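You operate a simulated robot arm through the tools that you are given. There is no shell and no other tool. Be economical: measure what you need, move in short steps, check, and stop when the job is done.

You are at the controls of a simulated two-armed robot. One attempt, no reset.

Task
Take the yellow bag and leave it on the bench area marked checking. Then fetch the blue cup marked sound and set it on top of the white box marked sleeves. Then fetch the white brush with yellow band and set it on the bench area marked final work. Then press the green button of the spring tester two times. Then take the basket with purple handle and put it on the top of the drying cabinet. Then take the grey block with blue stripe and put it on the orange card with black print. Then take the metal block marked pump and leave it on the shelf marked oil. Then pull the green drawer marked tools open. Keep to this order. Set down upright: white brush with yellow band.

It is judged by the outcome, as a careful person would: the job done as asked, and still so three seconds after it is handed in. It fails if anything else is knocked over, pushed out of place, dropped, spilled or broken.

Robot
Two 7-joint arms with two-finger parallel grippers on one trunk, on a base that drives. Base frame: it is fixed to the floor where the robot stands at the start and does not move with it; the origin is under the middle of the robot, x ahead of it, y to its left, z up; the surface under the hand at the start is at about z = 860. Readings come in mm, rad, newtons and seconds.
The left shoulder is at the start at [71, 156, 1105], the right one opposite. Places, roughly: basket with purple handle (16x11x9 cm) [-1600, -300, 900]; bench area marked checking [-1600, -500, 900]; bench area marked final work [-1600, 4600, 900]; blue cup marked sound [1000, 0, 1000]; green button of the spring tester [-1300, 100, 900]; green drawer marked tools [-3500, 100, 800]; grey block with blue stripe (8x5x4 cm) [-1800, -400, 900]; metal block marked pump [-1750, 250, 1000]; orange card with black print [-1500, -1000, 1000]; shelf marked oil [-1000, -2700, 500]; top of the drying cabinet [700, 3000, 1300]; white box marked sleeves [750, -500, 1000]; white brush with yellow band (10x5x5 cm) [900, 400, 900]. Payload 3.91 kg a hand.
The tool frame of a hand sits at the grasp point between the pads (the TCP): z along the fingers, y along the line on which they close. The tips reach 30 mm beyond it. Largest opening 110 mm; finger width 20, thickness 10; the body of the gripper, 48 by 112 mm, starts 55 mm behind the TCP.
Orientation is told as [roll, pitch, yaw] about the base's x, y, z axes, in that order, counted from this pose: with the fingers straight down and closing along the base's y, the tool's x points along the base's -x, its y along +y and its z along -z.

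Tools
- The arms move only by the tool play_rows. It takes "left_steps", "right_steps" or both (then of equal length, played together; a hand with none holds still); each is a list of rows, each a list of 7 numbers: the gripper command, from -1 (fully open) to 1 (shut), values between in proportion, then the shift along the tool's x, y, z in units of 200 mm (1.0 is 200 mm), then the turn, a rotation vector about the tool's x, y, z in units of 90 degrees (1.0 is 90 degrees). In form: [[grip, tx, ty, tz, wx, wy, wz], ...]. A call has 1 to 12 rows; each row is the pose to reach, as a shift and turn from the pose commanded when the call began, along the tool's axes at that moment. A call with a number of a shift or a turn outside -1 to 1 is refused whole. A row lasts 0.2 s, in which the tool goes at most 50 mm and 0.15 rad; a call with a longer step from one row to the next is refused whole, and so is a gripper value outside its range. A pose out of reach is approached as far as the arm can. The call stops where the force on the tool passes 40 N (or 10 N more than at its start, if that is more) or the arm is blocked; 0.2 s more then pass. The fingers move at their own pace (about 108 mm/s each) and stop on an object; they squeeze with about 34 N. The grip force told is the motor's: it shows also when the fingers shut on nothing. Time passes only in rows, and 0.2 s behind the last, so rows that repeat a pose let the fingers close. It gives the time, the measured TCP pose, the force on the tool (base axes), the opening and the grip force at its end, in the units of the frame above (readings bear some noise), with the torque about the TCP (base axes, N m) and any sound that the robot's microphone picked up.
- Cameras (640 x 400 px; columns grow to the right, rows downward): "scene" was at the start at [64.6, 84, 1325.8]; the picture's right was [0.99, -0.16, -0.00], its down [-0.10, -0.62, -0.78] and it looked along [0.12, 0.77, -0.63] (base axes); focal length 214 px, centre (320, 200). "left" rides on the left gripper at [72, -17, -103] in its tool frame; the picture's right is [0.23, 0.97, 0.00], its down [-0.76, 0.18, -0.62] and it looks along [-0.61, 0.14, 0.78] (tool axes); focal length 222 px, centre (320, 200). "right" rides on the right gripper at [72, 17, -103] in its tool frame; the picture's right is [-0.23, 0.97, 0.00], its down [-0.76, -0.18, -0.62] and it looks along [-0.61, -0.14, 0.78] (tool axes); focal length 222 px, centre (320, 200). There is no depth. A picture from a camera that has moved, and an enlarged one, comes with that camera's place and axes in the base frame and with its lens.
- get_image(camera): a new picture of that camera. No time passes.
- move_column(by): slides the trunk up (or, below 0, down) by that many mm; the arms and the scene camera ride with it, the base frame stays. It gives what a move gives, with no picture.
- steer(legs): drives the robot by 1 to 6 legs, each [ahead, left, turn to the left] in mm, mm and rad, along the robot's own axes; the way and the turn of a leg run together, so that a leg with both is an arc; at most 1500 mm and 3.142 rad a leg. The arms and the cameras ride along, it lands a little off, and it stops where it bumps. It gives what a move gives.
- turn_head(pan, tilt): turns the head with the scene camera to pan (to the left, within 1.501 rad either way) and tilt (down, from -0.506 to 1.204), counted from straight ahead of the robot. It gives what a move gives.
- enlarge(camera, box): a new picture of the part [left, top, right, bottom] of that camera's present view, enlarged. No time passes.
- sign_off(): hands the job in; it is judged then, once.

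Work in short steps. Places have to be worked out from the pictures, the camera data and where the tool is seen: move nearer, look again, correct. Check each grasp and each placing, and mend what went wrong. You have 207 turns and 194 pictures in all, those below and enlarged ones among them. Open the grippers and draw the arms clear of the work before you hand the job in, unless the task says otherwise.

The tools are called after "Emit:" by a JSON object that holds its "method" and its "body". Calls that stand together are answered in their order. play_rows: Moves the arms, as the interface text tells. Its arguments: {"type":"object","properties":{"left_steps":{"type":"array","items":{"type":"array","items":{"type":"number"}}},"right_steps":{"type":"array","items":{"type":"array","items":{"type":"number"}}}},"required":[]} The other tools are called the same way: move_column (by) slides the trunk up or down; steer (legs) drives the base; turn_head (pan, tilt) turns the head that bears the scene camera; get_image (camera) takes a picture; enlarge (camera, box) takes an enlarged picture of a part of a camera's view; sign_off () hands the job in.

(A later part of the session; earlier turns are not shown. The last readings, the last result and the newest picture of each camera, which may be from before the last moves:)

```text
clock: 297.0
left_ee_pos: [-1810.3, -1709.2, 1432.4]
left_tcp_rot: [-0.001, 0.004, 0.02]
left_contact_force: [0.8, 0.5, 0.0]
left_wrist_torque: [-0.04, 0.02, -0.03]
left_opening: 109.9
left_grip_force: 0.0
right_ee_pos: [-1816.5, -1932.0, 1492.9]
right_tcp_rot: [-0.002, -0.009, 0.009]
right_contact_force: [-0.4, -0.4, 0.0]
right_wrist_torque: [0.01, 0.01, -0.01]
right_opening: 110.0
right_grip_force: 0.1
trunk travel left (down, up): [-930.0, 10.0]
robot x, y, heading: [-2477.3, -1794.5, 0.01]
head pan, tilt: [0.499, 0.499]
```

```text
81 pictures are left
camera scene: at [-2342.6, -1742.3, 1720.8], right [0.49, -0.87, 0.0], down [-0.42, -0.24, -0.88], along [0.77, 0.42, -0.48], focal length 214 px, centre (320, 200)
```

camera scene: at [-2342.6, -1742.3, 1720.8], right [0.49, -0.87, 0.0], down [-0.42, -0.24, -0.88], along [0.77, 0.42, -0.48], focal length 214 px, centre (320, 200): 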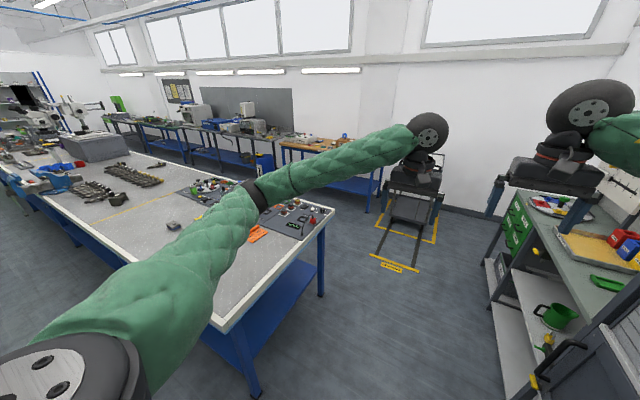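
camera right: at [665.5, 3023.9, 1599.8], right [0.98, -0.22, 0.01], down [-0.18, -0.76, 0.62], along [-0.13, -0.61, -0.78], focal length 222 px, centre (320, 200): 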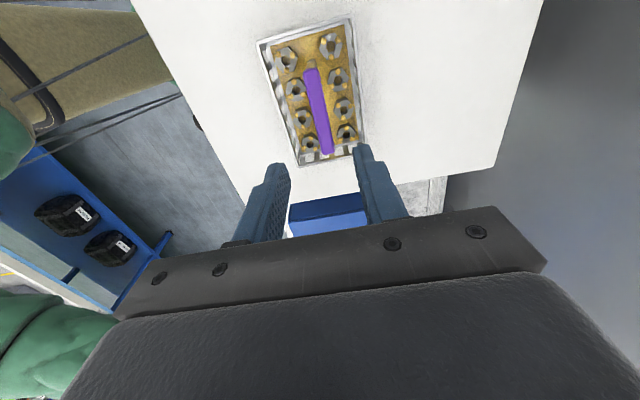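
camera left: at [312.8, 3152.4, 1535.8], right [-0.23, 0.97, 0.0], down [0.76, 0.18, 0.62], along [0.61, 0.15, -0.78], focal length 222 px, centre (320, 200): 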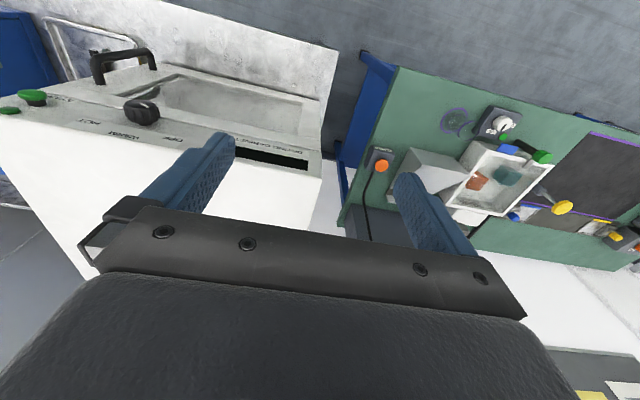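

The turn is complete but for a hair (the right elbow met the unit behind). I strafe left along the bench, away from it.

Emit:
{"method": "steer", "body": {"legs": [[0, 1200, 0]]}}

Emit:
{"method": "turn_head", "body": {"pan": 0.0, "tilt": 0.8}}

Emit:
{"method": "get_image", "body": {"camera": "scene"}}

Emit:
{"method": "get_image", "body": {"camera": "left"}}

```text
clock: 303.1
left_ee_pos: [-1829.7, -514.0, 1433.5]
left_tcp_rot: [0.004, 0.0, 0.029]
left_contact_force: [-0.2, -0.2, 0.3]
left_wrist_torque: [0.04, -0.01, 0.01]
left_opening: 110.3
left_grip_force: 0.0
right_ee_pos: [-1834.9, -737.9, 1493.3]
right_tcp_rot: [0.003, -0.01, 0.018]
right_contact_force: [-0.5, 0.5, 0.3]
right_wrist_torque: [0.04, 0.0, 0.02]
right_opening: 109.9
right_grip_force: 0.1
trunk travel left (down, up): [-930.0, 10.0]
robot x, y, heading: [-2487.6, -599.1, 0.019]
head pan, tilt: [0.499, 0.499]
```

```text
clock: 304.0
left_ee_pos: [-1830.9, -515.0, 1434.2]
left_tcp_rot: [0.005, -0.001, 0.03]
left_contact_force: [-0.1, 0.3, 0.5]
left_wrist_torque: [0.0, 0.0, 0.02]
left_opening: 109.9
left_grip_force: 0.0
right_ee_pos: [-1834.4, -738.0, 1494.1]
right_tcp_rot: [0.005, -0.012, 0.018]
right_contact_force: [-0.2, -0.3, 0.4]
right_wrist_torque: [0.0, -0.01, -0.02]
right_opening: 109.8
right_grip_force: 0.0
trunk travel left (down, up): [-930.0, 10.0]
robot x, y, heading: [-2493.3, -600.6, 0.02]
head pan, tilt: [0.0, 0.799]
```

```text
80 pictures are left
camera scene: at [-2360.8, -597.0, 1695.5], right [0.02, -1.0, 0.0], down [-0.72, -0.01, -0.7], along [0.7, 0.01, -0.72], focal length 214 px, centre (320, 200)
```

scene: 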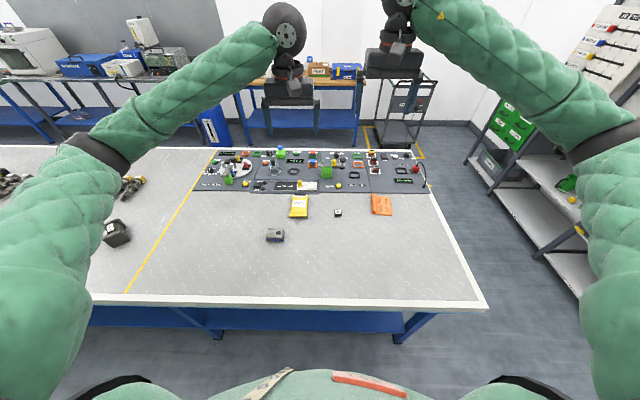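

```text
79 pictures are left
camera left: at [-1901.3, -535.0, 1536.7], right [-0.26, 0.97, 0.0], down [0.76, 0.2, 0.62], along [0.6, 0.16, -0.78], focal length 222 px, centre (320, 200)
```

left: 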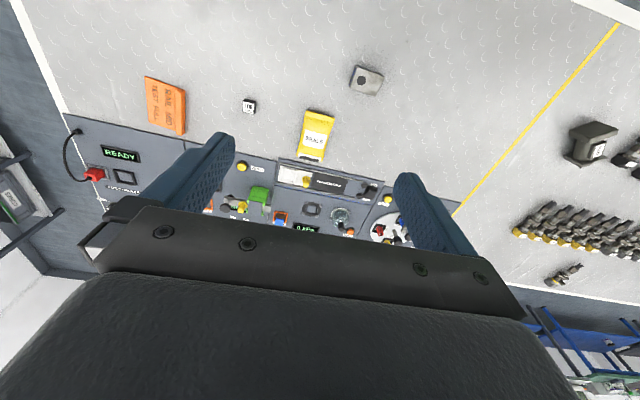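

From here both the grey block [−1828, −396] and the card [−1626, −897] are reachable. I move 50 mm closer, lower the trunk 200 mm, and bring the left hand over the block.

Emit:
{"method": "steer", "body": {"legs": [[50, 40, -0.02]]}}

Emit:
{"method": "move_column", "body": {"by": -200}}

Emit:
{"method": "play_rows", "body": {"left_steps": [[-1, 0.15, 0.12, 0.1, 0, 0, 0], [-1, 0.3, 0.2, 0.2, 0, 0, 0], [-1, 0.45, 0.3, 0.3, 0, 0, 0], [-1, 0.55, 0.35, 0.45, 0, 0, 0]]}}

Emit:
{"method": "get_image", "body": {"camera": "left"}}

```text
clock: 305.0
left_ee_pos: [-1788.1, -487.9, 1438.9]
left_tcp_rot: [0.007, -0.007, 0.013]
left_contact_force: [-1.3, -0.2, 0.0]
left_wrist_torque: [0.02, -0.07, -0.05]
left_opening: 110.1
left_grip_force: 0.1
right_ee_pos: [-1796.5, -711.6, 1497.3]
right_tcp_rot: [0.005, -0.018, 0.0]
right_contact_force: [-1.6, -0.3, 1.0]
right_wrist_torque: [0.03, -0.01, 0.0]
right_opening: 109.9
right_grip_force: 0.1
trunk travel left (down, up): [-930.0, 10.0]
robot x, y, heading: [-2441.6, -558.7, -0.0]
head pan, tilt: [0.0, 0.799]
```

```text
clock: 307.2
left_ee_pos: [-1781.3, -485.9, 1234.8]
left_tcp_rot: [0.006, -0.001, 0.013]
left_contact_force: [-0.3, -1.0, 0.5]
left_wrist_torque: [0.0, 0.03, 0.0]
left_opening: 110.0
left_grip_force: 0.0
right_ee_pos: [-1789.6, -710.2, 1295.3]
right_tcp_rot: [0.003, -0.01, 0.001]
right_contact_force: [0.8, -0.4, 0.0]
right_wrist_torque: [-0.03, -0.04, 0.0]
right_opening: 110.1
right_grip_force: 0.1
trunk travel left (down, up): [-730.0, 210.0]
robot x, y, heading: [-2444.0, -556.7, 0.002]
head pan, tilt: [0.0, 0.799]
```

```text
clock: 308.2
left_ee_pos: [-1891.9, -417.2, 1144.6]
left_tcp_rot: [0.003, -0.001, 0.012]
left_contact_force: [0.1, -0.4, 0.4]
left_wrist_torque: [-0.03, -0.02, 0.0]
left_opening: 110.0
left_grip_force: 0.0
right_ee_pos: [-1788.7, -709.6, 1294.6]
right_tcp_rot: [0.003, -0.015, 0.0]
right_contact_force: [-0.2, -0.3, 0.4]
right_wrist_torque: [0.0, 0.0, 0.02]
right_opening: 110.1
right_grip_force: 0.0
trunk travel left (down, up): [-730.0, 210.0]
robot x, y, heading: [-2444.4, -559.7, 0.006]
head pan, tilt: [0.0, 0.799]
```

```text
78 pictures are left
camera left: at [-1963.2, -436.4, 1247.7], right [-0.24, 0.97, 0.0], down [0.76, 0.18, 0.63], along [0.61, 0.15, -0.78], focal length 222 px, centre (320, 200)
```

left: 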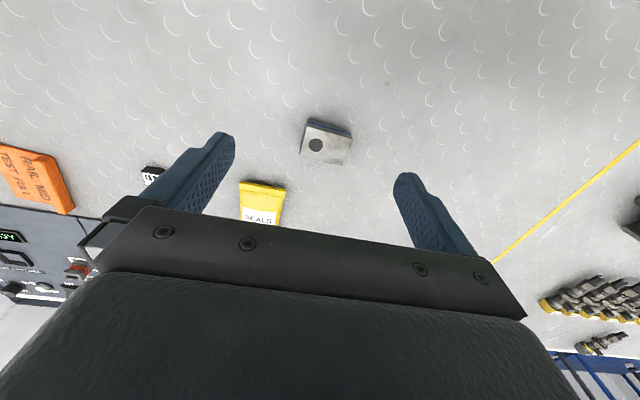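

The block is at [−1824, −395], long side along y. I descend over it with the fingers open.

Emit:
{"method": "play_rows", "body": {"left_steps": [[-1, -0.15, 0.05, 0.12, 0, 0, 0], [-1, -0.34, 0.11, 0.2, 0, 0, 0], [-1, -0.34, 0.11, 0.42, 0, 0, 0], [-1, -0.34, 0.11, 0.62, 0, 0, 0], [-1, -0.34, 0.11, 0.8, 0, 0, 0]]}}

Emit:
{"method": "get_image", "body": {"camera": "left"}}

```text
clock: 309.4
left_ee_pos: [-1822.3, -395.2, 984.0]
left_tcp_rot: [0.004, -0.002, 0.012]
left_contact_force: [0.0, 0.1, -0.1]
left_wrist_torque: [-0.03, 0.02, -0.03]
left_opening: 110.0
left_grip_force: 0.0
right_ee_pos: [-1787.6, -708.3, 1293.3]
right_tcp_rot: [0.004, -0.01, 0.001]
right_contact_force: [0.2, 0.0, -0.3]
right_wrist_torque: [0.02, -0.01, -0.02]
right_opening: 110.3
right_grip_force: 0.0
trunk travel left (down, up): [-730.0, 210.0]
robot x, y, heading: [-2445.7, -555.3, 0.007]
head pan, tilt: [0.0, 0.799]
```

```text
77 pictures are left
camera left: at [-1894.2, -414.0, 1086.3], right [-0.24, 0.97, 0.0], down [0.76, 0.18, 0.63], along [0.61, 0.15, -0.78], focal length 222 px, centre (320, 200)
```

left: 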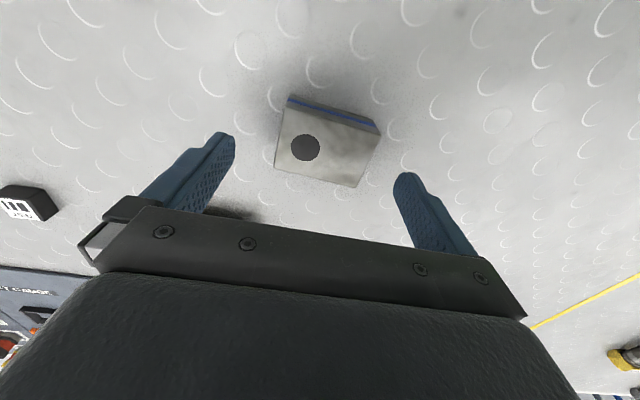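

Aligned. I descend the last 50 mm, close and lift.

Emit:
{"method": "play_rows", "body": {"left_steps": [[-1, -0.015, 0.01, 0.15, 0, 0, 0], [-1, -0.015, 0.01, 0.245, 0, 0, 0], [1, -0.015, 0.01, 0.245, 0, 0, 0], [1, -0.015, 0.01, 0.245, 0, 0, 0], [1, -0.015, 0.01, 0.245, 0, 0, 0], [1, -0.015, 0.01, 0.1, 0, 0, 0], [1, -0.015, 0.01, -0.1, 0, 0, 0], [1, -0.015, 0.01, -0.3, 0, 0, 0], [1, -0.015, 0.01, -0.5, 0, 0, 0], [1, -0.015, 0.01, -0.7, 0, 0, 0]]}}

Emit:
{"method": "get_image", "body": {"camera": "left"}}

```text
clock: 311.6
left_ee_pos: [-1821.6, -391.9, 1123.8]
left_tcp_rot: [0.007, 0.0, 0.011]
left_contact_force: [-0.3, 0.3, -3.7]
left_wrist_torque: [0.0, -0.02, -0.03]
left_opening: 72.7
left_grip_force: 33.9
right_ee_pos: [-1789.1, -709.9, 1294.7]
right_tcp_rot: [0.003, -0.011, 0.002]
right_contact_force: [-0.1, -0.2, 0.2]
right_wrist_torque: [0.02, -0.03, 0.02]
right_opening: 110.1
right_grip_force: 0.0
trunk travel left (down, up): [-730.0, 210.0]
robot x, y, heading: [-2443.1, -558.9, 0.006]
head pan, tilt: [0.0, 0.799]
```

```text
76 pictures are left
camera left: at [-1892.7, -411.0, 1227.5], right [-0.24, 0.97, 0.01], down [0.76, 0.18, 0.62], along [0.61, 0.15, -0.78], focal length 222 px, centre (320, 200)
```

left: 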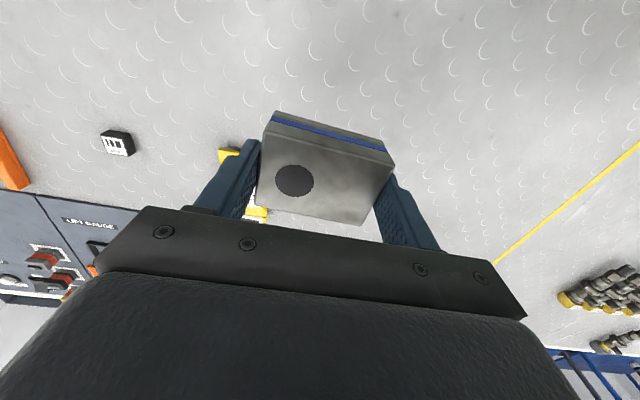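

The block is held (72.7 mm). I strafe right so the left hand comes near the orange card.

Emit:
{"method": "steer", "body": {"legs": [[0, -490, 0]]}}

Emit:
{"method": "get_image", "body": {"camera": "left"}}

Emit:
{"method": "enlarge", "body": {"camera": "scene", "box": [200, 120, 440, 270]}}

```text
clock: 314.5
left_ee_pos: [-1819.9, -879.4, 1125.7]
left_tcp_rot: [0.005, -0.002, 0.015]
left_contact_force: [0.4, -0.5, -3.1]
left_wrist_torque: [-0.02, 0.04, -0.01]
left_opening: 72.7
left_grip_force: 34.0
right_ee_pos: [-1786.7, -1197.4, 1293.8]
right_tcp_rot: [0.003, -0.01, 0.005]
right_contact_force: [-0.9, 0.6, -0.3]
right_wrist_torque: [0.02, 0.01, 0.0]
right_opening: 110.0
right_grip_force: 0.0
trunk travel left (down, up): [-730.0, 210.0]
robot x, y, heading: [-2440.5, -1048.6, 0.001]
head pan, tilt: [0.0, 0.799]
```

```text
75 pictures are left
camera left: at [-1890.8, -898.7, 1227.3], right [-0.24, 0.97, 0.0], down [0.76, 0.19, 0.62], along [0.61, 0.16, -0.78], focal length 222 px, centre (320, 200)
```

left: 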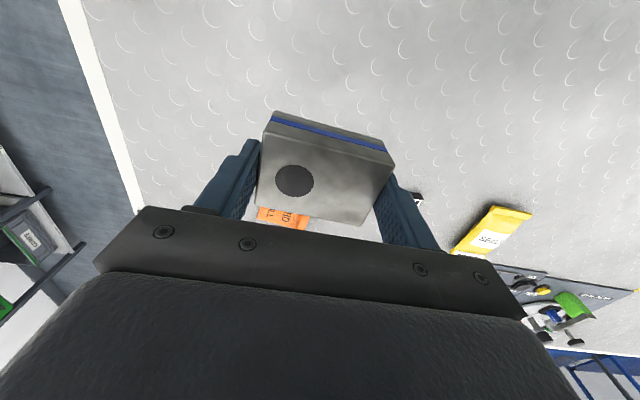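

```text
2.67 times, centred on (320, 195) of scene
camera zoom: at [-2310.4, -1049.9, 1495.4], right [0.01, -1.0, 0.0], down [-0.72, 0.0, -0.7], along [0.7, 0.0, -0.72], focal length 572 px, centre (320, 213)
```

zoom: 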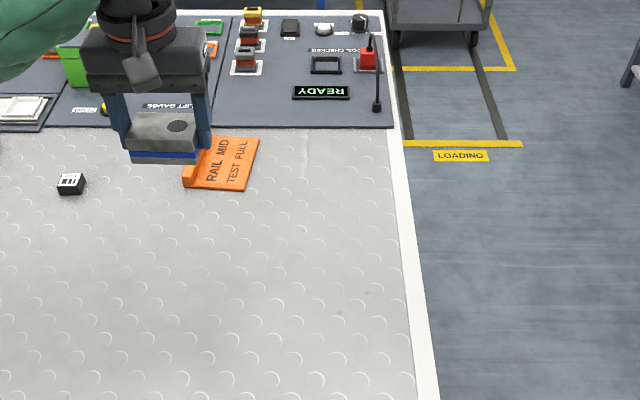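

The card (about 120 × 90 mm, centre [−1625, −898]) is longer along x and seems to have a raised tab on its +y side. I turn the block by 90° so that it lies along the card.

Emit:
{"method": "play_rows", "body": {"left_steps": [[1, 0, 0, -0.03, 0, 0, -0.09], [1, 0, 0, -0.06, 0, 0, -0.18], [1, 0, 0, -0.1, 0, 0, -0.27], [1, 0, 0, -0.1, 0, 0, -0.36], [1, 0, 0, -0.1, 0, 0, -0.45], [1, 0, 0, -0.1, 0, 0, -0.54], [1, 0, 0, -0.1, 0, 0, -0.63], [1, 0, 0, -0.1, 0, 0, -0.72], [1, 0, 0, -0.1, 0, 0, -0.81], [1, 0, 0, -0.1, 0, 0, -0.9], [1, 0, 0, -0.1, 0, 0, -0.99]]}}

Emit:
{"method": "get_image", "body": {"camera": "left"}}

Emit:
{"method": "get_image", "body": {"camera": "scene"}}

```text
clock: 316.9
left_ee_pos: [-1819.1, -878.7, 1144.4]
left_tcp_rot: [-0.001, -0.005, 1.572]
left_contact_force: [-0.1, -0.6, -2.2]
left_wrist_torque: [0.01, 0.0, -0.02]
left_opening: 72.4
left_grip_force: 33.7
right_ee_pos: [-1785.8, -1196.3, 1293.8]
right_tcp_rot: [0.005, -0.01, 0.005]
right_contact_force: [0.8, 0.2, -0.1]
right_wrist_torque: [-0.02, 0.0, 0.02]
right_opening: 110.2
right_grip_force: 0.0
trunk travel left (down, up): [-730.0, 210.0]
robot x, y, heading: [-2441.6, -1046.3, 0.005]
head pan, tilt: [0.0, 0.799]
```

```text
73 pictures are left
camera left: at [-1801.6, -952.6, 1247.2], right [-0.97, -0.23, 0.0], down [-0.18, 0.76, 0.63], along [-0.14, 0.61, -0.78], focal length 222 px, centre (320, 200)
```

left: 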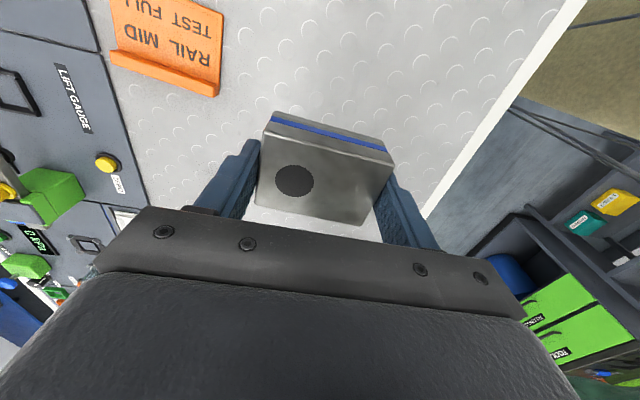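

```text
72 pictures are left
camera scene: at [-2310.4, -1049.4, 1495.4], right [0.01, -1.0, 0.0], down [-0.72, 0.0, -0.7], along [0.7, 0.0, -0.72], focal length 214 px, centre (320, 200)
```

scene: 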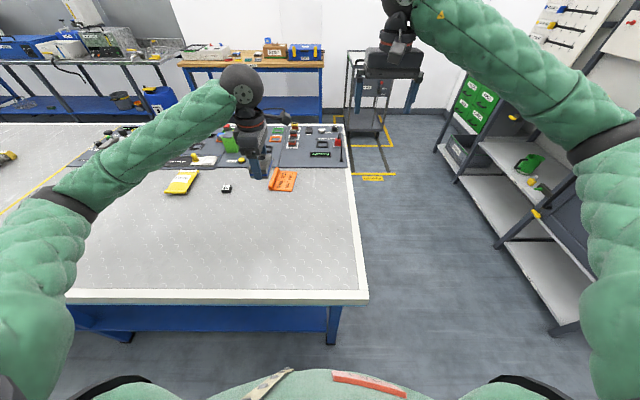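

The card's flat part spans about x −1685…−1550, y −945…−860, its tab along the +y edge. I carry the block over [−1620, −903] and lower to 50 mm above.

Emit:
{"method": "play_rows", "body": {"left_steps": [[1, 0.02, -0.2, 0, 0, 0, 0], [1, 0.05, -0.4, 0, 0, 0, 0], [1, 0.08, -0.6, 0, 0, 0, 0], [1, 0.1, -0.8, 0, 0, 0, 0], [1, 0.12, -0.995, 0, 0, 0, 0], [1, 0.12, -0.995, 0.2, 0, 0, 0], [1, 0.12, -0.995, 0.4, 0, 0, 0], [1, 0.12, -0.995, 0.6, 0, 0, 0], [1, 0.12, -0.995, 0.79, 0, 0, 0]]}}

Emit:
{"method": "get_image", "body": {"camera": "left"}}

Emit:
{"method": "enlarge", "body": {"camera": "scene", "box": [160, 80, 400, 230]}}

```text
clock: 318.9
left_ee_pos: [-1617.8, -902.3, 987.0]
left_tcp_rot: [-0.002, -0.004, 1.571]
left_contact_force: [0.2, 0.8, -2.7]
left_wrist_torque: [-0.01, 0.0, 0.0]
left_opening: 72.2
left_grip_force: 33.9
right_ee_pos: [-1786.9, -1196.8, 1294.6]
right_tcp_rot: [0.004, -0.011, 0.006]
right_contact_force: [-0.4, -0.1, 0.6]
right_wrist_torque: [0.01, -0.01, 0.0]
right_opening: 109.8
right_grip_force: 0.0
trunk travel left (down, up): [-730.0, 210.0]
robot x, y, heading: [-2444.1, -1046.9, 0.006]
head pan, tilt: [0.0, 0.799]
```

```text
71 pictures are left
camera left: at [-1601.4, -976.2, 1089.6], right [-0.97, -0.23, 0.0], down [-0.18, 0.76, 0.63], along [-0.14, 0.61, -0.78], focal length 222 px, centre (320, 200)
```

left: 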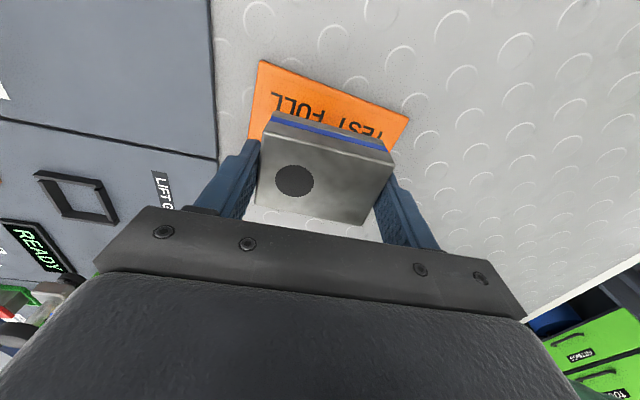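

```text
2.67 times, centred on (280, 155) of scene
camera zoom: at [-2309.7, -1049.3, 1495.5], right [0.01, -1.0, 0.0], down [-0.72, 0.0, -0.7], along [0.7, 0.0, -0.72], focal length 572 px, centre (427, 320)
```

zoom: 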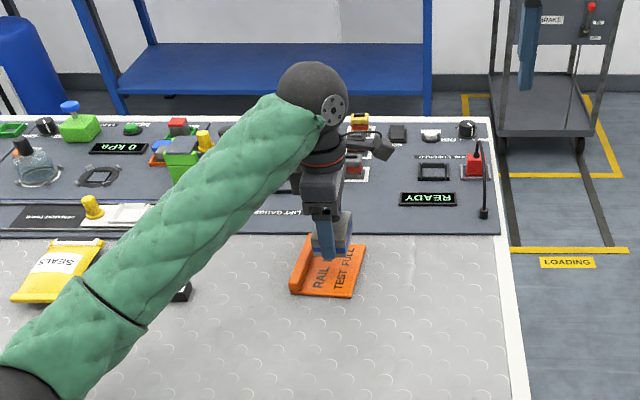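

The block is over the card's flat part. I lower it in fine steps.

Emit:
{"method": "play_rows", "body": {"left_steps": [[1, 0, 0.01, 0.1, 0, 0, 0], [1, 0, 0.01, 0.18, 0, 0, 0], [1, 0, 0.01, 0.22, 0, 0, 0], [1, 0, 0.01, 0.25, 0, 0, 0], [1, 0, 0.01, 0.27, 0, 0, 0]]}}

Emit:
{"method": "enlarge", "body": {"camera": "scene", "box": [230, 120, 350, 220]}}

```text
clock: 320.3
left_ee_pos: [-1593.0, -863.9, 998.8]
left_tcp_rot: [-0.085, -0.038, 1.605]
left_contact_force: [0.0, 0.1, -4.5]
left_wrist_torque: [0.01, -0.01, 0.01]
left_opening: 72.6
left_grip_force: 33.9
right_ee_pos: [-1786.4, -1190.8, 1299.0]
right_tcp_rot: [0.011, -0.02, 0.008]
right_contact_force: [-0.4, -1.1, -0.4]
right_wrist_torque: [0.06, 0.0, 0.0]
right_opening: 110.0
right_grip_force: 0.1
trunk travel left (down, up): [-730.0, 210.0]
robot x, y, heading: [-2433.4, -1037.3, 0.012]
head pan, tilt: [0.0, 0.799]
stopped in row 5 (left hand): the arm was blocked; the commanded pose is now the measured one
```

```text
4.00 times, centred on (290, 170) of scene
camera zoom: at [-2312.5, -1047.0, 1497.3], right [0.01, -1.0, -0.01], down [-0.71, 0.0, -0.7], along [0.7, 0.01, -0.71], focal length 858 px, centre (440, 320)
```

zoom: 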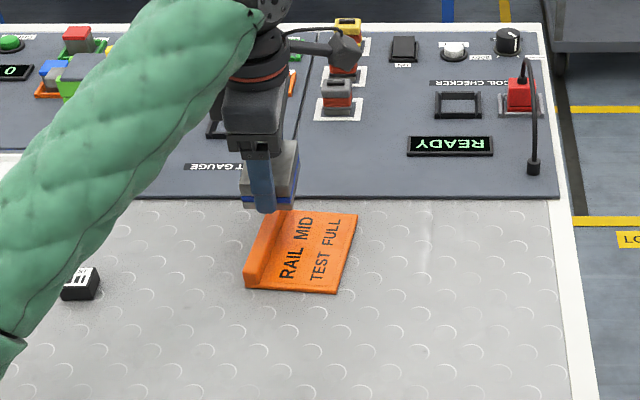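

The elbow hangs low again and blocked the motion. I rise at once and check the bag under the arm.

Emit:
{"method": "play_rows", "body": {"left_steps": [[1, 0, 0, -0.2, 0, 0, 0], [1, 0, 0, -0.4, 0, 0, 0], [1, 0, 0, -0.6, 0, 0, 0]]}}

Emit:
{"method": "move_column", "body": {"by": 200}}

Emit:
{"method": "get_image", "body": {"camera": "scene"}}

```text
clock: 321.1
left_ee_pos: [-1600.1, -868.5, 1095.6]
left_tcp_rot: [-0.063, -0.024, 1.595]
left_contact_force: [0.3, -0.1, -3.0]
left_wrist_torque: [0.0, -0.01, 0.02]
left_opening: 72.4
left_grip_force: 33.8
right_ee_pos: [-1777.4, -1183.2, 1292.9]
right_tcp_rot: [0.002, -0.012, 0.006]
right_contact_force: [-0.2, 0.6, -0.2]
right_wrist_torque: [-0.01, -0.01, -0.02]
right_opening: 110.1
right_grip_force: 0.1
trunk travel left (down, up): [-730.0, 210.0]
robot x, y, heading: [-2432.7, -1032.0, 0.006]
head pan, tilt: [0.0, 0.799]
```

```text
clock: 323.3
left_ee_pos: [-1597.7, -868.4, 1298.4]
left_tcp_rot: [-0.063, -0.024, 1.596]
left_contact_force: [-0.5, 1.3, -3.3]
left_wrist_torque: [0.01, 0.01, 0.0]
left_opening: 72.6
left_grip_force: 34.3
right_ee_pos: [-1776.3, -1183.7, 1494.4]
right_tcp_rot: [0.002, -0.01, 0.007]
right_contact_force: [-0.7, 0.0, 0.6]
right_wrist_torque: [-0.01, 0.01, 0.01]
right_opening: 109.9
right_grip_force: 0.1
trunk travel left (down, up): [-930.0, 10.0]
robot x, y, heading: [-2431.9, -1034.4, 0.01]
head pan, tilt: [0.0, 0.799]
```

```text
68 pictures are left
camera scene: at [-2301.3, -1037.2, 1695.3], right [0.01, -1.0, 0.0], down [-0.72, -0.01, -0.7], along [0.7, 0.01, -0.72], focal length 214 px, centre (320, 200)
```

scene: 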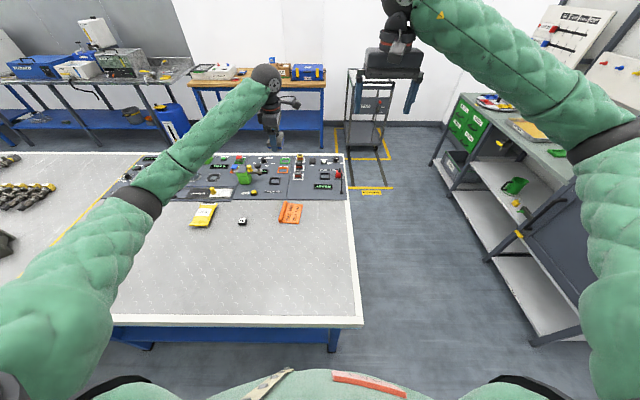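

The bag has not moved. With the trunk 200 mm higher I level the hand, recentre over the card and descend again.

Emit:
{"method": "play_rows", "body": {"left_steps": [[1, 0.08, 0.06, 0.05, -0.02, 0.008, 0.04], [1, 0.163, 0.12, 0.15, -0.04, 0.015, 0.08], [1, 0.163, 0.12, 0.35, -0.04, 0.015, 0.08], [1, 0.163, 0.12, 0.55, -0.04, 0.015, 0.08], [1, 0.163, 0.12, 0.75, -0.04, 0.015, 0.08], [1, 0.163, 0.12, 0.95, -0.04, 0.015, 0.08]]}}

Emit:
{"method": "get_image", "body": {"camera": "left"}}

```text
clock: 324.7
left_ee_pos: [-1608.9, -897.8, 1105.2]
left_tcp_rot: [0.0, -0.004, 1.468]
left_contact_force: [0.3, 0.0, -3.1]
left_wrist_torque: [-0.02, 0.01, -0.01]
left_opening: 72.1
left_grip_force: 33.9
right_ee_pos: [-1775.1, -1183.8, 1494.5]
right_tcp_rot: [0.003, -0.011, 0.006]
right_contact_force: [-0.3, 1.0, -0.2]
right_wrist_torque: [0.01, 0.03, -0.03]
right_opening: 110.2
right_grip_force: 0.0
trunk travel left (down, up): [-930.0, 10.0]
robot x, y, heading: [-2433.7, -1036.9, 0.016]
head pan, tilt: [0.0, 0.799]
```

```text
67 pictures are left
camera left: at [-1598.4, -971.6, 1208.5], right [-0.99, -0.13, 0.0], down [-0.1, 0.77, 0.63], along [-0.08, 0.62, -0.78], focal length 222 px, centre (320, 200)
```

left: 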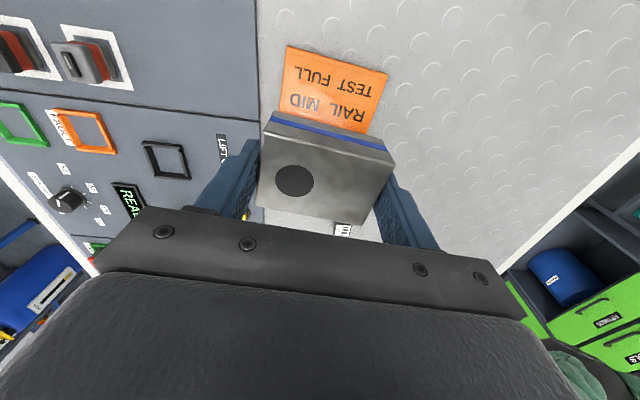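

I shift 12 mm to the card's centre and descend to 985.

Emit:
{"method": "play_rows", "body": {"left_steps": [[1, 0.006, 0.06, 0.15, 0, 0, 0], [1, 0.006, 0.06, 0.3, 0, 0, 0], [1, 0.006, 0.06, 0.45, 0, 0, 0], [1, 0.006, 0.06, 0.6, 0, 0, 0], [1, 0.006, 0.06, 0.7, 0, 0, 0]]}}

Emit:
{"method": "enlarge", "body": {"camera": "scene", "box": [160, 120, 360, 260]}}

```text
clock: 325.9
left_ee_pos: [-1621.3, -894.3, 966.5]
left_tcp_rot: [0.002, -0.005, 1.47]
left_contact_force: [0.4, -0.7, -2.4]
left_wrist_torque: [-0.03, -0.02, 0.02]
left_opening: 72.5
left_grip_force: 34.3
right_ee_pos: [-1776.1, -1183.6, 1493.3]
right_tcp_rot: [0.004, -0.01, 0.006]
right_contact_force: [0.0, -0.4, -0.6]
right_wrist_torque: [0.03, 0.0, 0.03]
right_opening: 110.1
right_grip_force: 0.1
trunk travel left (down, up): [-930.0, 10.0]
robot x, y, heading: [-2434.2, -1036.0, 0.006]
head pan, tilt: [0.0, 0.799]
```

```text
2.86 times, centred on (260, 190) of scene
camera zoom: at [-2301.0, -1037.4, 1695.4], right [0.01, -1.0, 0.0], down [-0.72, -0.01, -0.7], along [0.7, 0.01, -0.72], focal length 613 px, centre (491, 229)
```

zoom: 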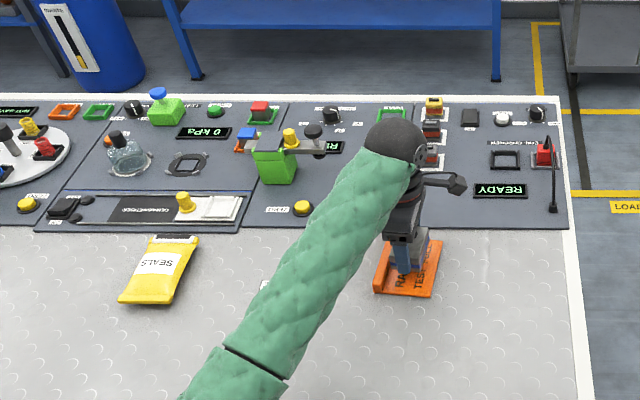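

No arm contact this time. I lower the last 27 mm finely.

Emit:
{"method": "play_rows", "body": {"left_steps": [[1, 0.03, 0, 0.06, 0, 0, 0], [1, 0.03, 0, 0.1, 0, 0, 0], [1, 0.03, 0, 0.13, 0, 0, 0], [1, 0.03, 0, 0.15, 0, 0, 0], [1, 0.03, 0, 0.17, 0, 0, 0]]}}

Emit:
{"method": "get_image", "body": {"camera": "left"}}

```text
clock: 327.1
left_ee_pos: [-1622.7, -902.1, 935.4]
left_tcp_rot: [-0.005, -0.005, 1.468]
left_contact_force: [5.7, 0.4, 31.9]
left_wrist_torque: [0.06, 0.42, -0.1]
left_opening: 71.7
left_grip_force: 33.7
right_ee_pos: [-1778.4, -1183.0, 1494.5]
right_tcp_rot: [0.004, -0.012, 0.007]
right_contact_force: [0.0, -0.2, -0.1]
right_wrist_torque: [0.01, 0.01, 0.0]
right_opening: 109.9
right_grip_force: 0.0
trunk travel left (down, up): [-930.0, 10.0]
robot x, y, heading: [-2434.8, -1035.3, 0.009]
head pan, tilt: [0.0, 0.799]
```

```text
65 pictures are left
camera left: at [-1613.4, -976.6, 1038.4], right [-0.99, -0.13, -0.01], down [-0.1, 0.77, 0.63], along [-0.08, 0.62, -0.78], focal length 222 px, centre (320, 200)
```

left: 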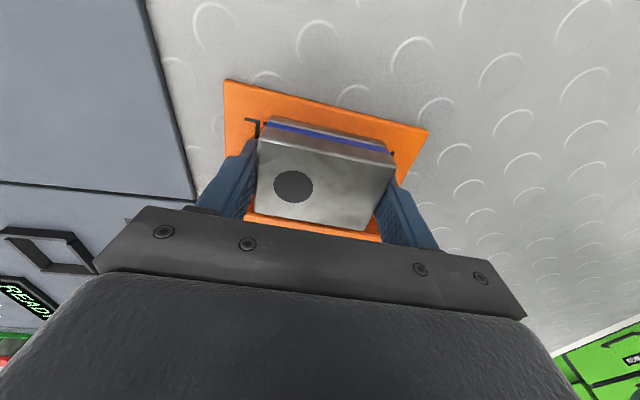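

The block rests on the card. I release and rise straight up.

Emit:
{"method": "play_rows", "body": {"left_steps": [[0.0, 0, 0, -0.01, 0, 0, 0], [-0.7, 0, 0, -0.02, 0, 0, 0], [-0.7, 0, 0, -0.02, 0, 0, 0], [-0.7, 0, 0, -0.2, 0, 0, 0], [-0.7, 0, 0, -0.42, 0, 0, 0], [-0.7, 0, 0, -0.65, 0, 0, 0], [-0.7, 0, 0, -0.88, 0, 0, 0]]}}

Emit:
{"method": "get_image", "body": {"camera": "left"}}

```text
clock: 328.7
left_ee_pos: [-1622.5, -904.2, 1107.0]
left_tcp_rot: [0.004, -0.006, 1.471]
left_contact_force: [-1.5, -0.6, -0.4]
left_wrist_torque: [0.04, -0.03, -0.01]
left_opening: 93.7
left_grip_force: 0.0
right_ee_pos: [-1777.8, -1184.3, 1493.4]
right_tcp_rot: [0.002, -0.009, 0.008]
right_contact_force: [0.7, -0.1, -0.4]
right_wrist_torque: [0.0, -0.01, -0.03]
right_opening: 109.9
right_grip_force: 0.0
trunk travel left (down, up): [-930.0, 10.0]
robot x, y, heading: [-2435.5, -1038.0, 0.006]
head pan, tilt: [0.0, 0.799]
```

```text
64 pictures are left
camera left: at [-1612.7, -978.3, 1209.6], right [-0.99, -0.13, 0.0], down [-0.1, 0.77, 0.63], along [-0.08, 0.62, -0.78], focal length 222 px, centre (320, 200)
```

left: 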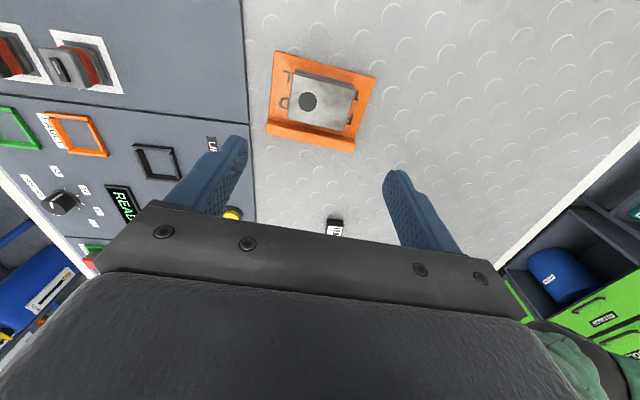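

The block lies well on the card. Before fetching the pump block, I look at the STORES shelves from here to see the shelf marked oil.

Emit:
{"method": "turn_head", "body": {"pan": -0.8, "tilt": 0.4}}

Emit:
{"method": "get_image", "body": {"camera": "scene"}}

```text
clock: 329.8
left_ee_pos: [-1621.5, -902.8, 1106.9]
left_tcp_rot: [0.001, -0.007, 1.471]
left_contact_force: [-0.3, 0.8, 0.1]
left_wrist_torque: [0.0, 0.04, -0.01]
left_opening: 93.7
left_grip_force: 0.0
right_ee_pos: [-1776.5, -1182.3, 1494.4]
right_tcp_rot: [0.003, -0.01, 0.006]
right_contact_force: [-0.2, -0.1, -0.2]
right_wrist_torque: [0.0, -0.01, -0.02]
right_opening: 110.1
right_grip_force: 0.1
trunk travel left (down, up): [-930.0, 10.0]
robot x, y, heading: [-2435.6, -1036.7, 0.011]
head pan, tilt: [-0.799, 0.4]
```

```text
63 pictures are left
camera scene: at [-2317.1, -1103.5, 1730.5], right [-0.71, -0.7, 0.0], down [-0.27, 0.28, -0.92], along [0.65, -0.65, -0.39], focal length 214 px, centre (320, 200)
```

scene: 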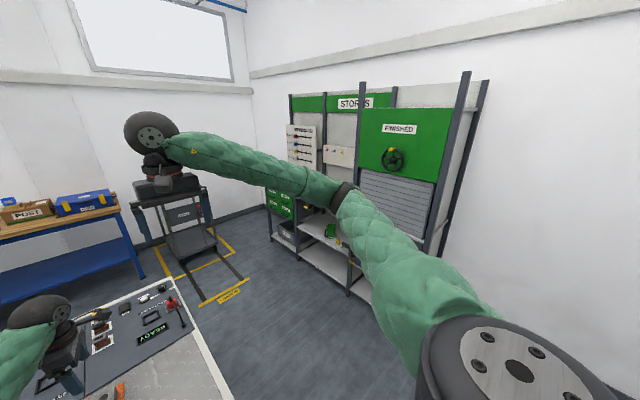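

Emit:
{"method": "enlarge", "body": {"camera": "scene", "box": [255, 180, 375, 310]}}

```text
3.08 times, centred on (315, 245) of scene
camera zoom: at [-2317.1, -1103.5, 1730.5], right [-0.71, -0.7, 0.0], down [-0.27, 0.28, -0.92], along [0.65, -0.65, -0.39], focal length 660 px, centre (335, 62)
```

zoom: 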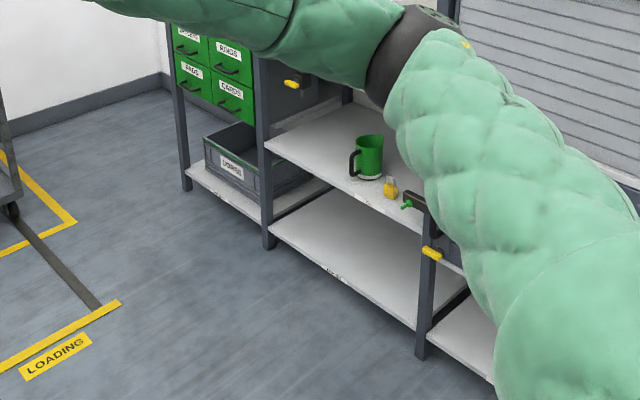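

Next the pump block at about [−1838, 300]. I raise the left hand, turn it back to yaw 0 and strafe left along the bench.

Emit:
{"method": "play_rows", "body": {"left_steps": [[-1, 0, 0, -0.15, 0, 0, 0.085], [-1, 0, 0, -0.3, 0, 0, 0.17], [-1, 0, 0, -0.45, 0, 0, 0.255], [-1, 0, 0, -0.6, 0, 0, 0.34], [-1, 0, 0, -0.75, 0, 0, 0.425], [-1, 0, 0, -0.8, 0, 0, 0.51], [-1, 0, 0, -0.8, 0, 0, 0.595], [-1, 0, 0, -0.8, 0, 0, 0.68], [-1, 0, 0, -0.8, 0, 0, 0.765], [-1, 0, 0, -0.8, 0, 0, 0.85], [-1, 0, 0, -0.8, 0, 0, 0.935]]}}

Emit:
{"method": "steer", "body": {"legs": [[0, 1190, -0.01]]}}

Emit:
{"method": "turn_head", "body": {"pan": 0.3, "tilt": 0.8}}

Emit:
{"method": "enlarge", "body": {"camera": "scene", "box": [220, 140, 420, 300]}}

Emit:
{"method": "get_image", "body": {"camera": "left"}}

```text
clock: 332.2
left_ee_pos: [-1622.5, -904.4, 1266.9]
left_tcp_rot: [0.005, 0.0, 0.001]
left_contact_force: [0.0, -0.8, -0.8]
left_wrist_torque: [0.02, -0.01, -0.01]
left_opening: 110.1
left_grip_force: 0.1
right_ee_pos: [-1776.2, -1183.4, 1494.0]
right_tcp_rot: [0.004, -0.01, 0.007]
right_contact_force: [-0.1, -0.7, -0.8]
right_wrist_torque: [-0.01, -0.01, 0.02]
right_opening: 109.8
right_grip_force: 0.1
trunk travel left (down, up): [-930.0, 10.0]
robot x, y, heading: [-2434.4, -1037.8, 0.011]
head pan, tilt: [-0.799, 0.4]
```

```text
clock: 338.2
left_ee_pos: [-1624.1, 280.6, 1266.6]
left_tcp_rot: [0.006, -0.001, -0.008]
left_contact_force: [0.0, -0.5, 0.1]
left_wrist_torque: [-0.03, 0.04, -0.02]
left_opening: 110.1
left_grip_force: 0.1
right_ee_pos: [-1782.2, 2.3, 1492.5]
right_tcp_rot: [0.004, -0.011, -0.002]
right_contact_force: [0.6, 0.6, 0.3]
right_wrist_torque: [0.0, -0.03, 0.01]
right_opening: 110.1
right_grip_force: 0.1
trunk travel left (down, up): [-930.0, 10.0]
robot x, y, heading: [-2439.5, 154.7, 0.002]
head pan, tilt: [-0.799, 0.4]
```

```text
clock: 339.6
left_ee_pos: [-1625.8, 280.1, 1268.8]
left_tcp_rot: [0.006, 0.0, -0.007]
left_contact_force: [0.2, 0.1, 0.5]
left_wrist_torque: [-0.01, -0.01, 0.01]
left_opening: 109.9
left_grip_force: 0.0
right_ee_pos: [-1782.9, 3.0, 1493.6]
right_tcp_rot: [0.005, -0.009, -0.003]
right_contact_force: [-0.7, -0.1, -0.1]
right_wrist_torque: [-0.01, 0.0, 0.0]
right_opening: 109.8
right_grip_force: 0.1
trunk travel left (down, up): [-930.0, 10.0]
robot x, y, heading: [-2438.7, 149.4, -0.004]
head pan, tilt: [0.3, 0.799]
```

```text
2.50 times, centred on (320, 220) of scene
camera zoom: at [-2309.5, 177.3, 1695.5], right [0.29, -0.96, 0.0], down [-0.69, -0.21, -0.7], along [0.67, 0.21, -0.72], focal length 536 px, centre (320, 150)
```

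zoom: 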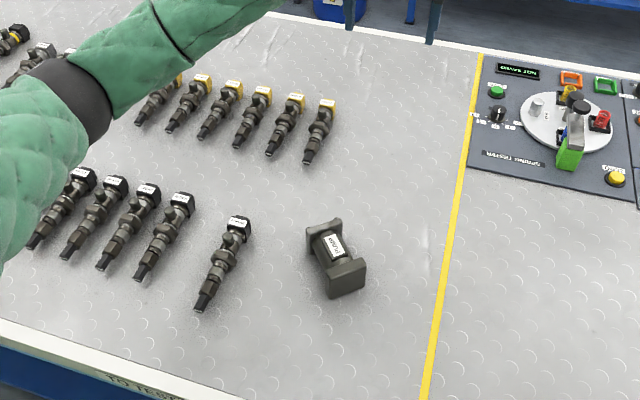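

```text
60 pictures are left
camera left: at [-1697.7, 263.2, 1370.5], right [-0.22, 0.98, 0.01], down [0.76, 0.17, 0.62], along [0.61, 0.14, -0.78], focal length 222 px, centre (320, 200)
```

left: 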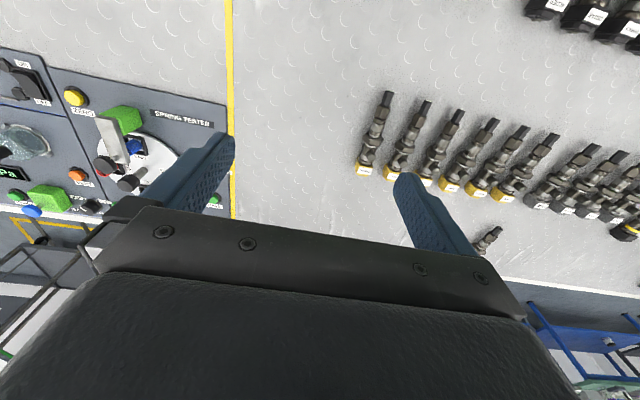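

The pump block is a flanged piece lying at about 45° near [−1826, 305]. I use the right hand: raise the left, strafe left 300 mm and look with the right camera.

Emit:
{"method": "play_rows", "body": {"left_steps": [[-1, 0.1, 0, -0.2, 0, 0, 0], [-1, 0.25, 0, -0.35, 0, 0, 0], [-1, 0.4, 0, -0.5, 0, 0, 0], [-1, 0.55, 0, -0.65, 0, 0, 0]]}}

Emit:
{"method": "steer", "body": {"legs": [[0, 290, 0]]}}

Emit:
{"method": "play_rows", "body": {"right_steps": [[-1, 0.1, 0, 0.15, 0, 0, -0.07], [-1, 0.2, 0, 0.3, 0, 0, -0.14], [-1, 0.3, 0, 0.45, 0, 0, -0.21], [-1, 0.4, 0, 0.6, 0, 0, -0.28], [-1, 0.5, 0, 0.75, 0, 0, -0.35], [-1, 0.6, 0, 0.9, 0, 0, -0.42], [-1, 0.6, 0, 1.0, 0, 0, -0.5]]}}

Emit:
{"method": "get_image", "body": {"camera": "right"}}

```text
clock: 340.6
left_ee_pos: [-1736.4, 280.5, 1399.5]
left_tcp_rot: [0.005, 0.001, -0.009]
left_contact_force: [-0.3, -0.7, -0.4]
left_wrist_torque: [-0.04, 0.0, 0.03]
left_opening: 110.0
left_grip_force: 0.1
right_ee_pos: [-1784.0, 2.3, 1495.3]
right_tcp_rot: [0.003, -0.013, -0.001]
right_contact_force: [-0.4, -0.6, -0.6]
right_wrist_torque: [-0.01, -0.03, -0.01]
right_opening: 110.0
right_grip_force: 0.0
trunk travel left (down, up): [-930.0, 10.0]
robot x, y, heading: [-2438.5, 155.3, -0.002]
head pan, tilt: [0.3, 0.799]
```

```text
clock: 342.6
left_ee_pos: [-1734.8, 570.5, 1397.2]
left_tcp_rot: [0.006, 0.001, -0.007]
left_contact_force: [-1.0, 0.3, 0.9]
left_wrist_torque: [0.01, 0.0, 0.01]
left_opening: 110.0
left_grip_force: 0.1
right_ee_pos: [-1781.3, 291.6, 1493.4]
right_tcp_rot: [0.002, -0.01, 0.0]
right_contact_force: [-0.1, -0.1, -0.9]
right_wrist_torque: [0.04, 0.02, 0.0]
right_opening: 109.9
right_grip_force: 0.0
trunk travel left (down, up): [-930.0, 10.0]
robot x, y, heading: [-2442.2, 447.0, -0.0]
head pan, tilt: [0.3, 0.799]
```

```text
clock: 344.2
left_ee_pos: [-1735.3, 570.4, 1397.5]
left_tcp_rot: [0.005, 0.001, -0.005]
left_contact_force: [-0.3, 0.2, -1.7]
left_wrist_torque: [-0.01, 0.03, 0.0]
left_opening: 109.7
left_grip_force: 0.0
right_ee_pos: [-1899.1, 294.0, 1292.6]
right_tcp_rot: [-0.005, -0.009, 0.787]
right_contact_force: [0.1, 0.6, 0.0]
right_wrist_torque: [-0.02, 0.02, -0.02]
right_opening: 109.9
right_grip_force: 0.1
trunk travel left (down, up): [-930.0, 10.0]
robot x, y, heading: [-2440.2, 447.4, -0.0]
head pan, tilt: [0.3, 0.799]
```

```text
59 pictures are left
camera right: at [-1963.7, 255.4, 1395.5], right [-0.53, 0.85, 0.0], down [0.66, 0.41, 0.63], along [0.54, 0.33, -0.77], focal length 222 px, centre (320, 200)
```

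right: 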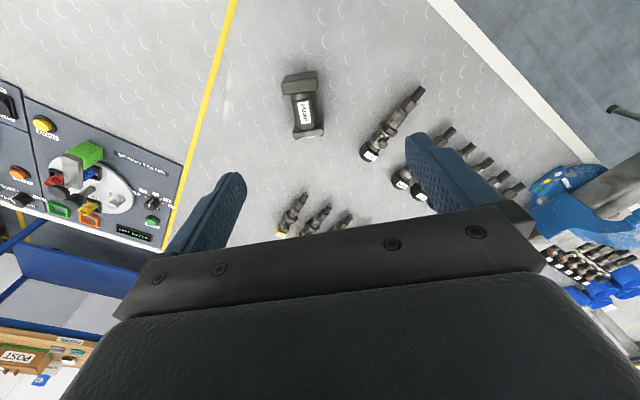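

The pump centre is about [−1828, 302] with its axis at 43°. I move the right hand over it and lower to z ≈ 1100.

Emit:
{"method": "play_rows", "body": {"right_steps": [[-0.3, -0.06, -0.05, 0.19, 0, 0, 0.01], [-0.3, -0.12, -0.1, 0.38, 0, 0, 0.02], [-0.3, -0.18, -0.14, 0.57, 0, 0, 0.027], [-0.3, -0.23, -0.18, 0.76, 0, 0, 0.027], [-0.3, -0.279, -0.223, 0.95, 0, 0, 0.027]]}}

Emit:
{"method": "get_image", "body": {"camera": "right"}}

Emit:
{"method": "enlarge", "body": {"camera": "scene", "box": [280, 100, 480, 260]}}

```text
clock: 345.4
left_ee_pos: [-1734.1, 571.4, 1396.6]
left_tcp_rot: [0.005, 0.003, -0.007]
left_contact_force: [-0.1, -0.4, -0.7]
left_wrist_torque: [0.0, 0.04, 0.0]
left_opening: 110.0
left_grip_force: 0.0
right_ee_pos: [-1824.8, 301.7, 1102.8]
right_tcp_rot: [-0.005, -0.01, 0.743]
right_contact_force: [-0.4, 0.9, -0.2]
right_wrist_torque: [0.0, 0.0, -0.01]
right_opening: 71.4
right_grip_force: 0.0
trunk travel left (down, up): [-930.0, 10.0]
robot x, y, heading: [-2436.3, 441.0, 0.001]
head pan, tilt: [0.3, 0.799]
```

```text
58 pictures are left
camera right: at [-1891.8, 266.0, 1205.9], right [-0.49, 0.87, 0.0], down [0.67, 0.38, 0.63], along [0.55, 0.31, -0.78], focal length 222 px, centre (320, 200)
```

right: 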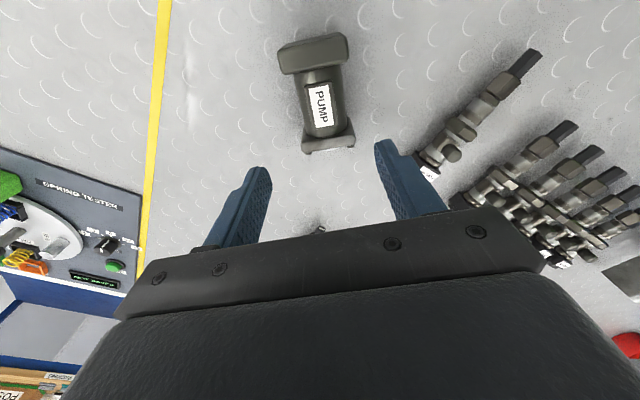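

```text
2.50 times, centred on (380, 180) of scene
camera zoom: at [-2308.7, 467.3, 1695.4], right [0.3, -0.96, 0.0], down [-0.69, -0.21, -0.7], along [0.67, 0.21, -0.72], focal length 536 px, centre (170, 250)
```

zoom: 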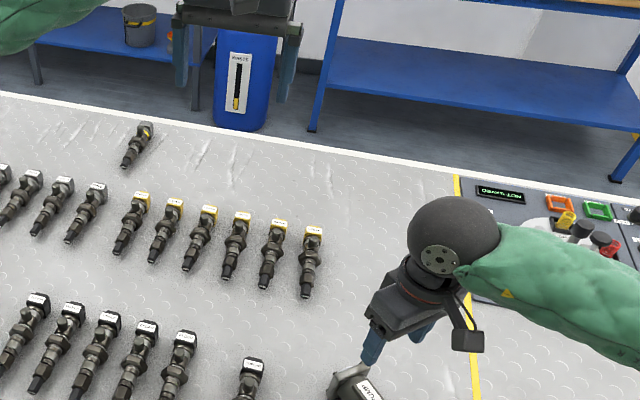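

The pump's waist is at [−1830, 303]. I descend over it, fingers straddling the waist between the flanges.

Emit:
{"method": "play_rows", "body": {"right_steps": [[-0.3, 0.013, 0.022, 0.2, 0, 0, 0.03], [-0.3, 0.013, 0.022, 0.42, 0, 0, 0.03], [-0.3, 0.013, 0.022, 0.6, 0, 0, 0.03], [-0.3, 0.013, 0.022, 0.68, 0, 0, 0.03]]}}

Emit:
{"method": "get_image", "body": {"camera": "right"}}

```text
clock: 346.4
left_ee_pos: [-1734.8, 571.5, 1397.7]
left_tcp_rot: [0.006, 0.001, -0.007]
left_contact_force: [-0.3, 0.3, -0.3]
left_wrist_torque: [-0.02, 0.0, -0.01]
left_opening: 110.1
left_grip_force: 0.0
right_ee_pos: [-1829.8, 305.4, 967.3]
right_tcp_rot: [-0.004, -0.01, 0.696]
right_contact_force: [0.4, 1.0, -0.1]
right_wrist_torque: [-0.01, 0.03, 0.0]
right_opening: 71.4
right_grip_force: 0.2
trunk travel left (down, up): [-930.0, 10.0]
robot x, y, heading: [-2437.3, 441.0, 0.001]
head pan, tilt: [0.3, 0.799]
```

```text
56 pictures are left
camera right: at [-1898.0, 272.4, 1070.2], right [-0.45, 0.89, 0.0], down [0.69, 0.35, 0.63], along [0.57, 0.28, -0.77], focal length 222 px, centre (320, 200)
```

right: 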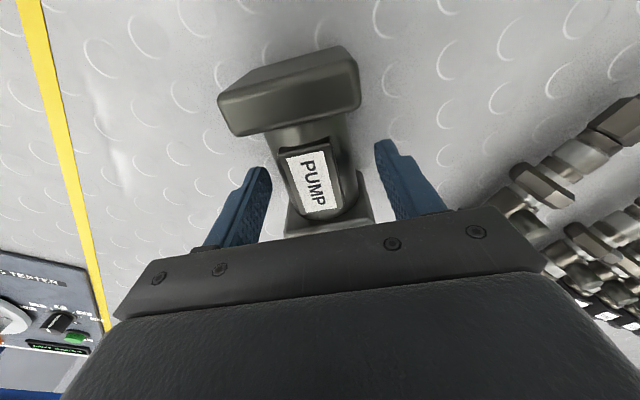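

Well centred. I lower 31 mm, close, and test the grip.

Emit:
{"method": "play_rows", "body": {"right_steps": [[-0.3, 0, 0, 0.08, 0, 0, 0], [-0.3, 0, 0, 0.15, 0, 0, 0], [1, 0, 0, 0.15, 0, 0, 0], [1, 0, 0, 0.15, 0, 0, 0], [1, 0, 0, 0.15, 0, 0, 0], [1, 0, 0, 0.05, 0, 0, 0], [1, 0, 0, -0.1, 0, 0, 0], [1, 0, 0, -0.3, 0, 0, 0], [1, 0, 0, -0.5, 0, 0, 0]]}}

Emit:
{"method": "get_image", "body": {"camera": "right"}}

```text
clock: 348.4
left_ee_pos: [-1735.7, 572.4, 1397.9]
left_tcp_rot: [0.006, 0.0, -0.008]
left_contact_force: [-0.1, -0.4, 0.2]
left_wrist_torque: [0.05, -0.01, -0.03]
left_opening: 110.1
left_grip_force: 0.0
right_ee_pos: [-1832.0, 304.8, 1067.6]
right_tcp_rot: [-0.005, -0.009, 0.696]
right_contact_force: [-0.4, -0.6, -9.5]
right_wrist_torque: [0.02, -0.02, -0.02]
right_opening: 51.6
right_grip_force: 34.1
trunk travel left (down, up): [-930.0, 10.0]
robot x, y, heading: [-2436.9, 442.0, 0.004]
head pan, tilt: [0.3, 0.799]
```

```text
55 pictures are left
camera right: at [-1899.6, 271.4, 1170.1], right [-0.45, 0.89, 0.0], down [0.69, 0.35, 0.63], along [0.56, 0.28, -0.78], focal length 222 px, centre (320, 200)
```

right: 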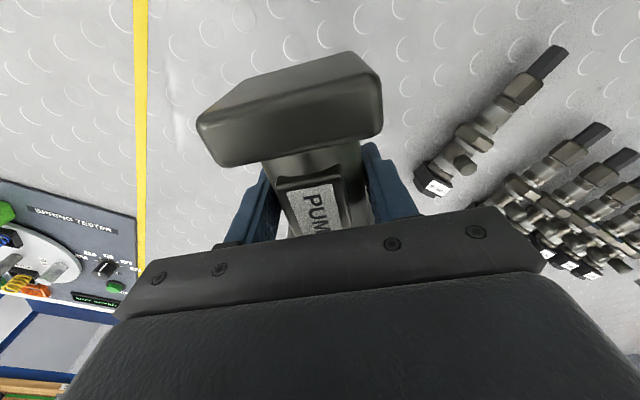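

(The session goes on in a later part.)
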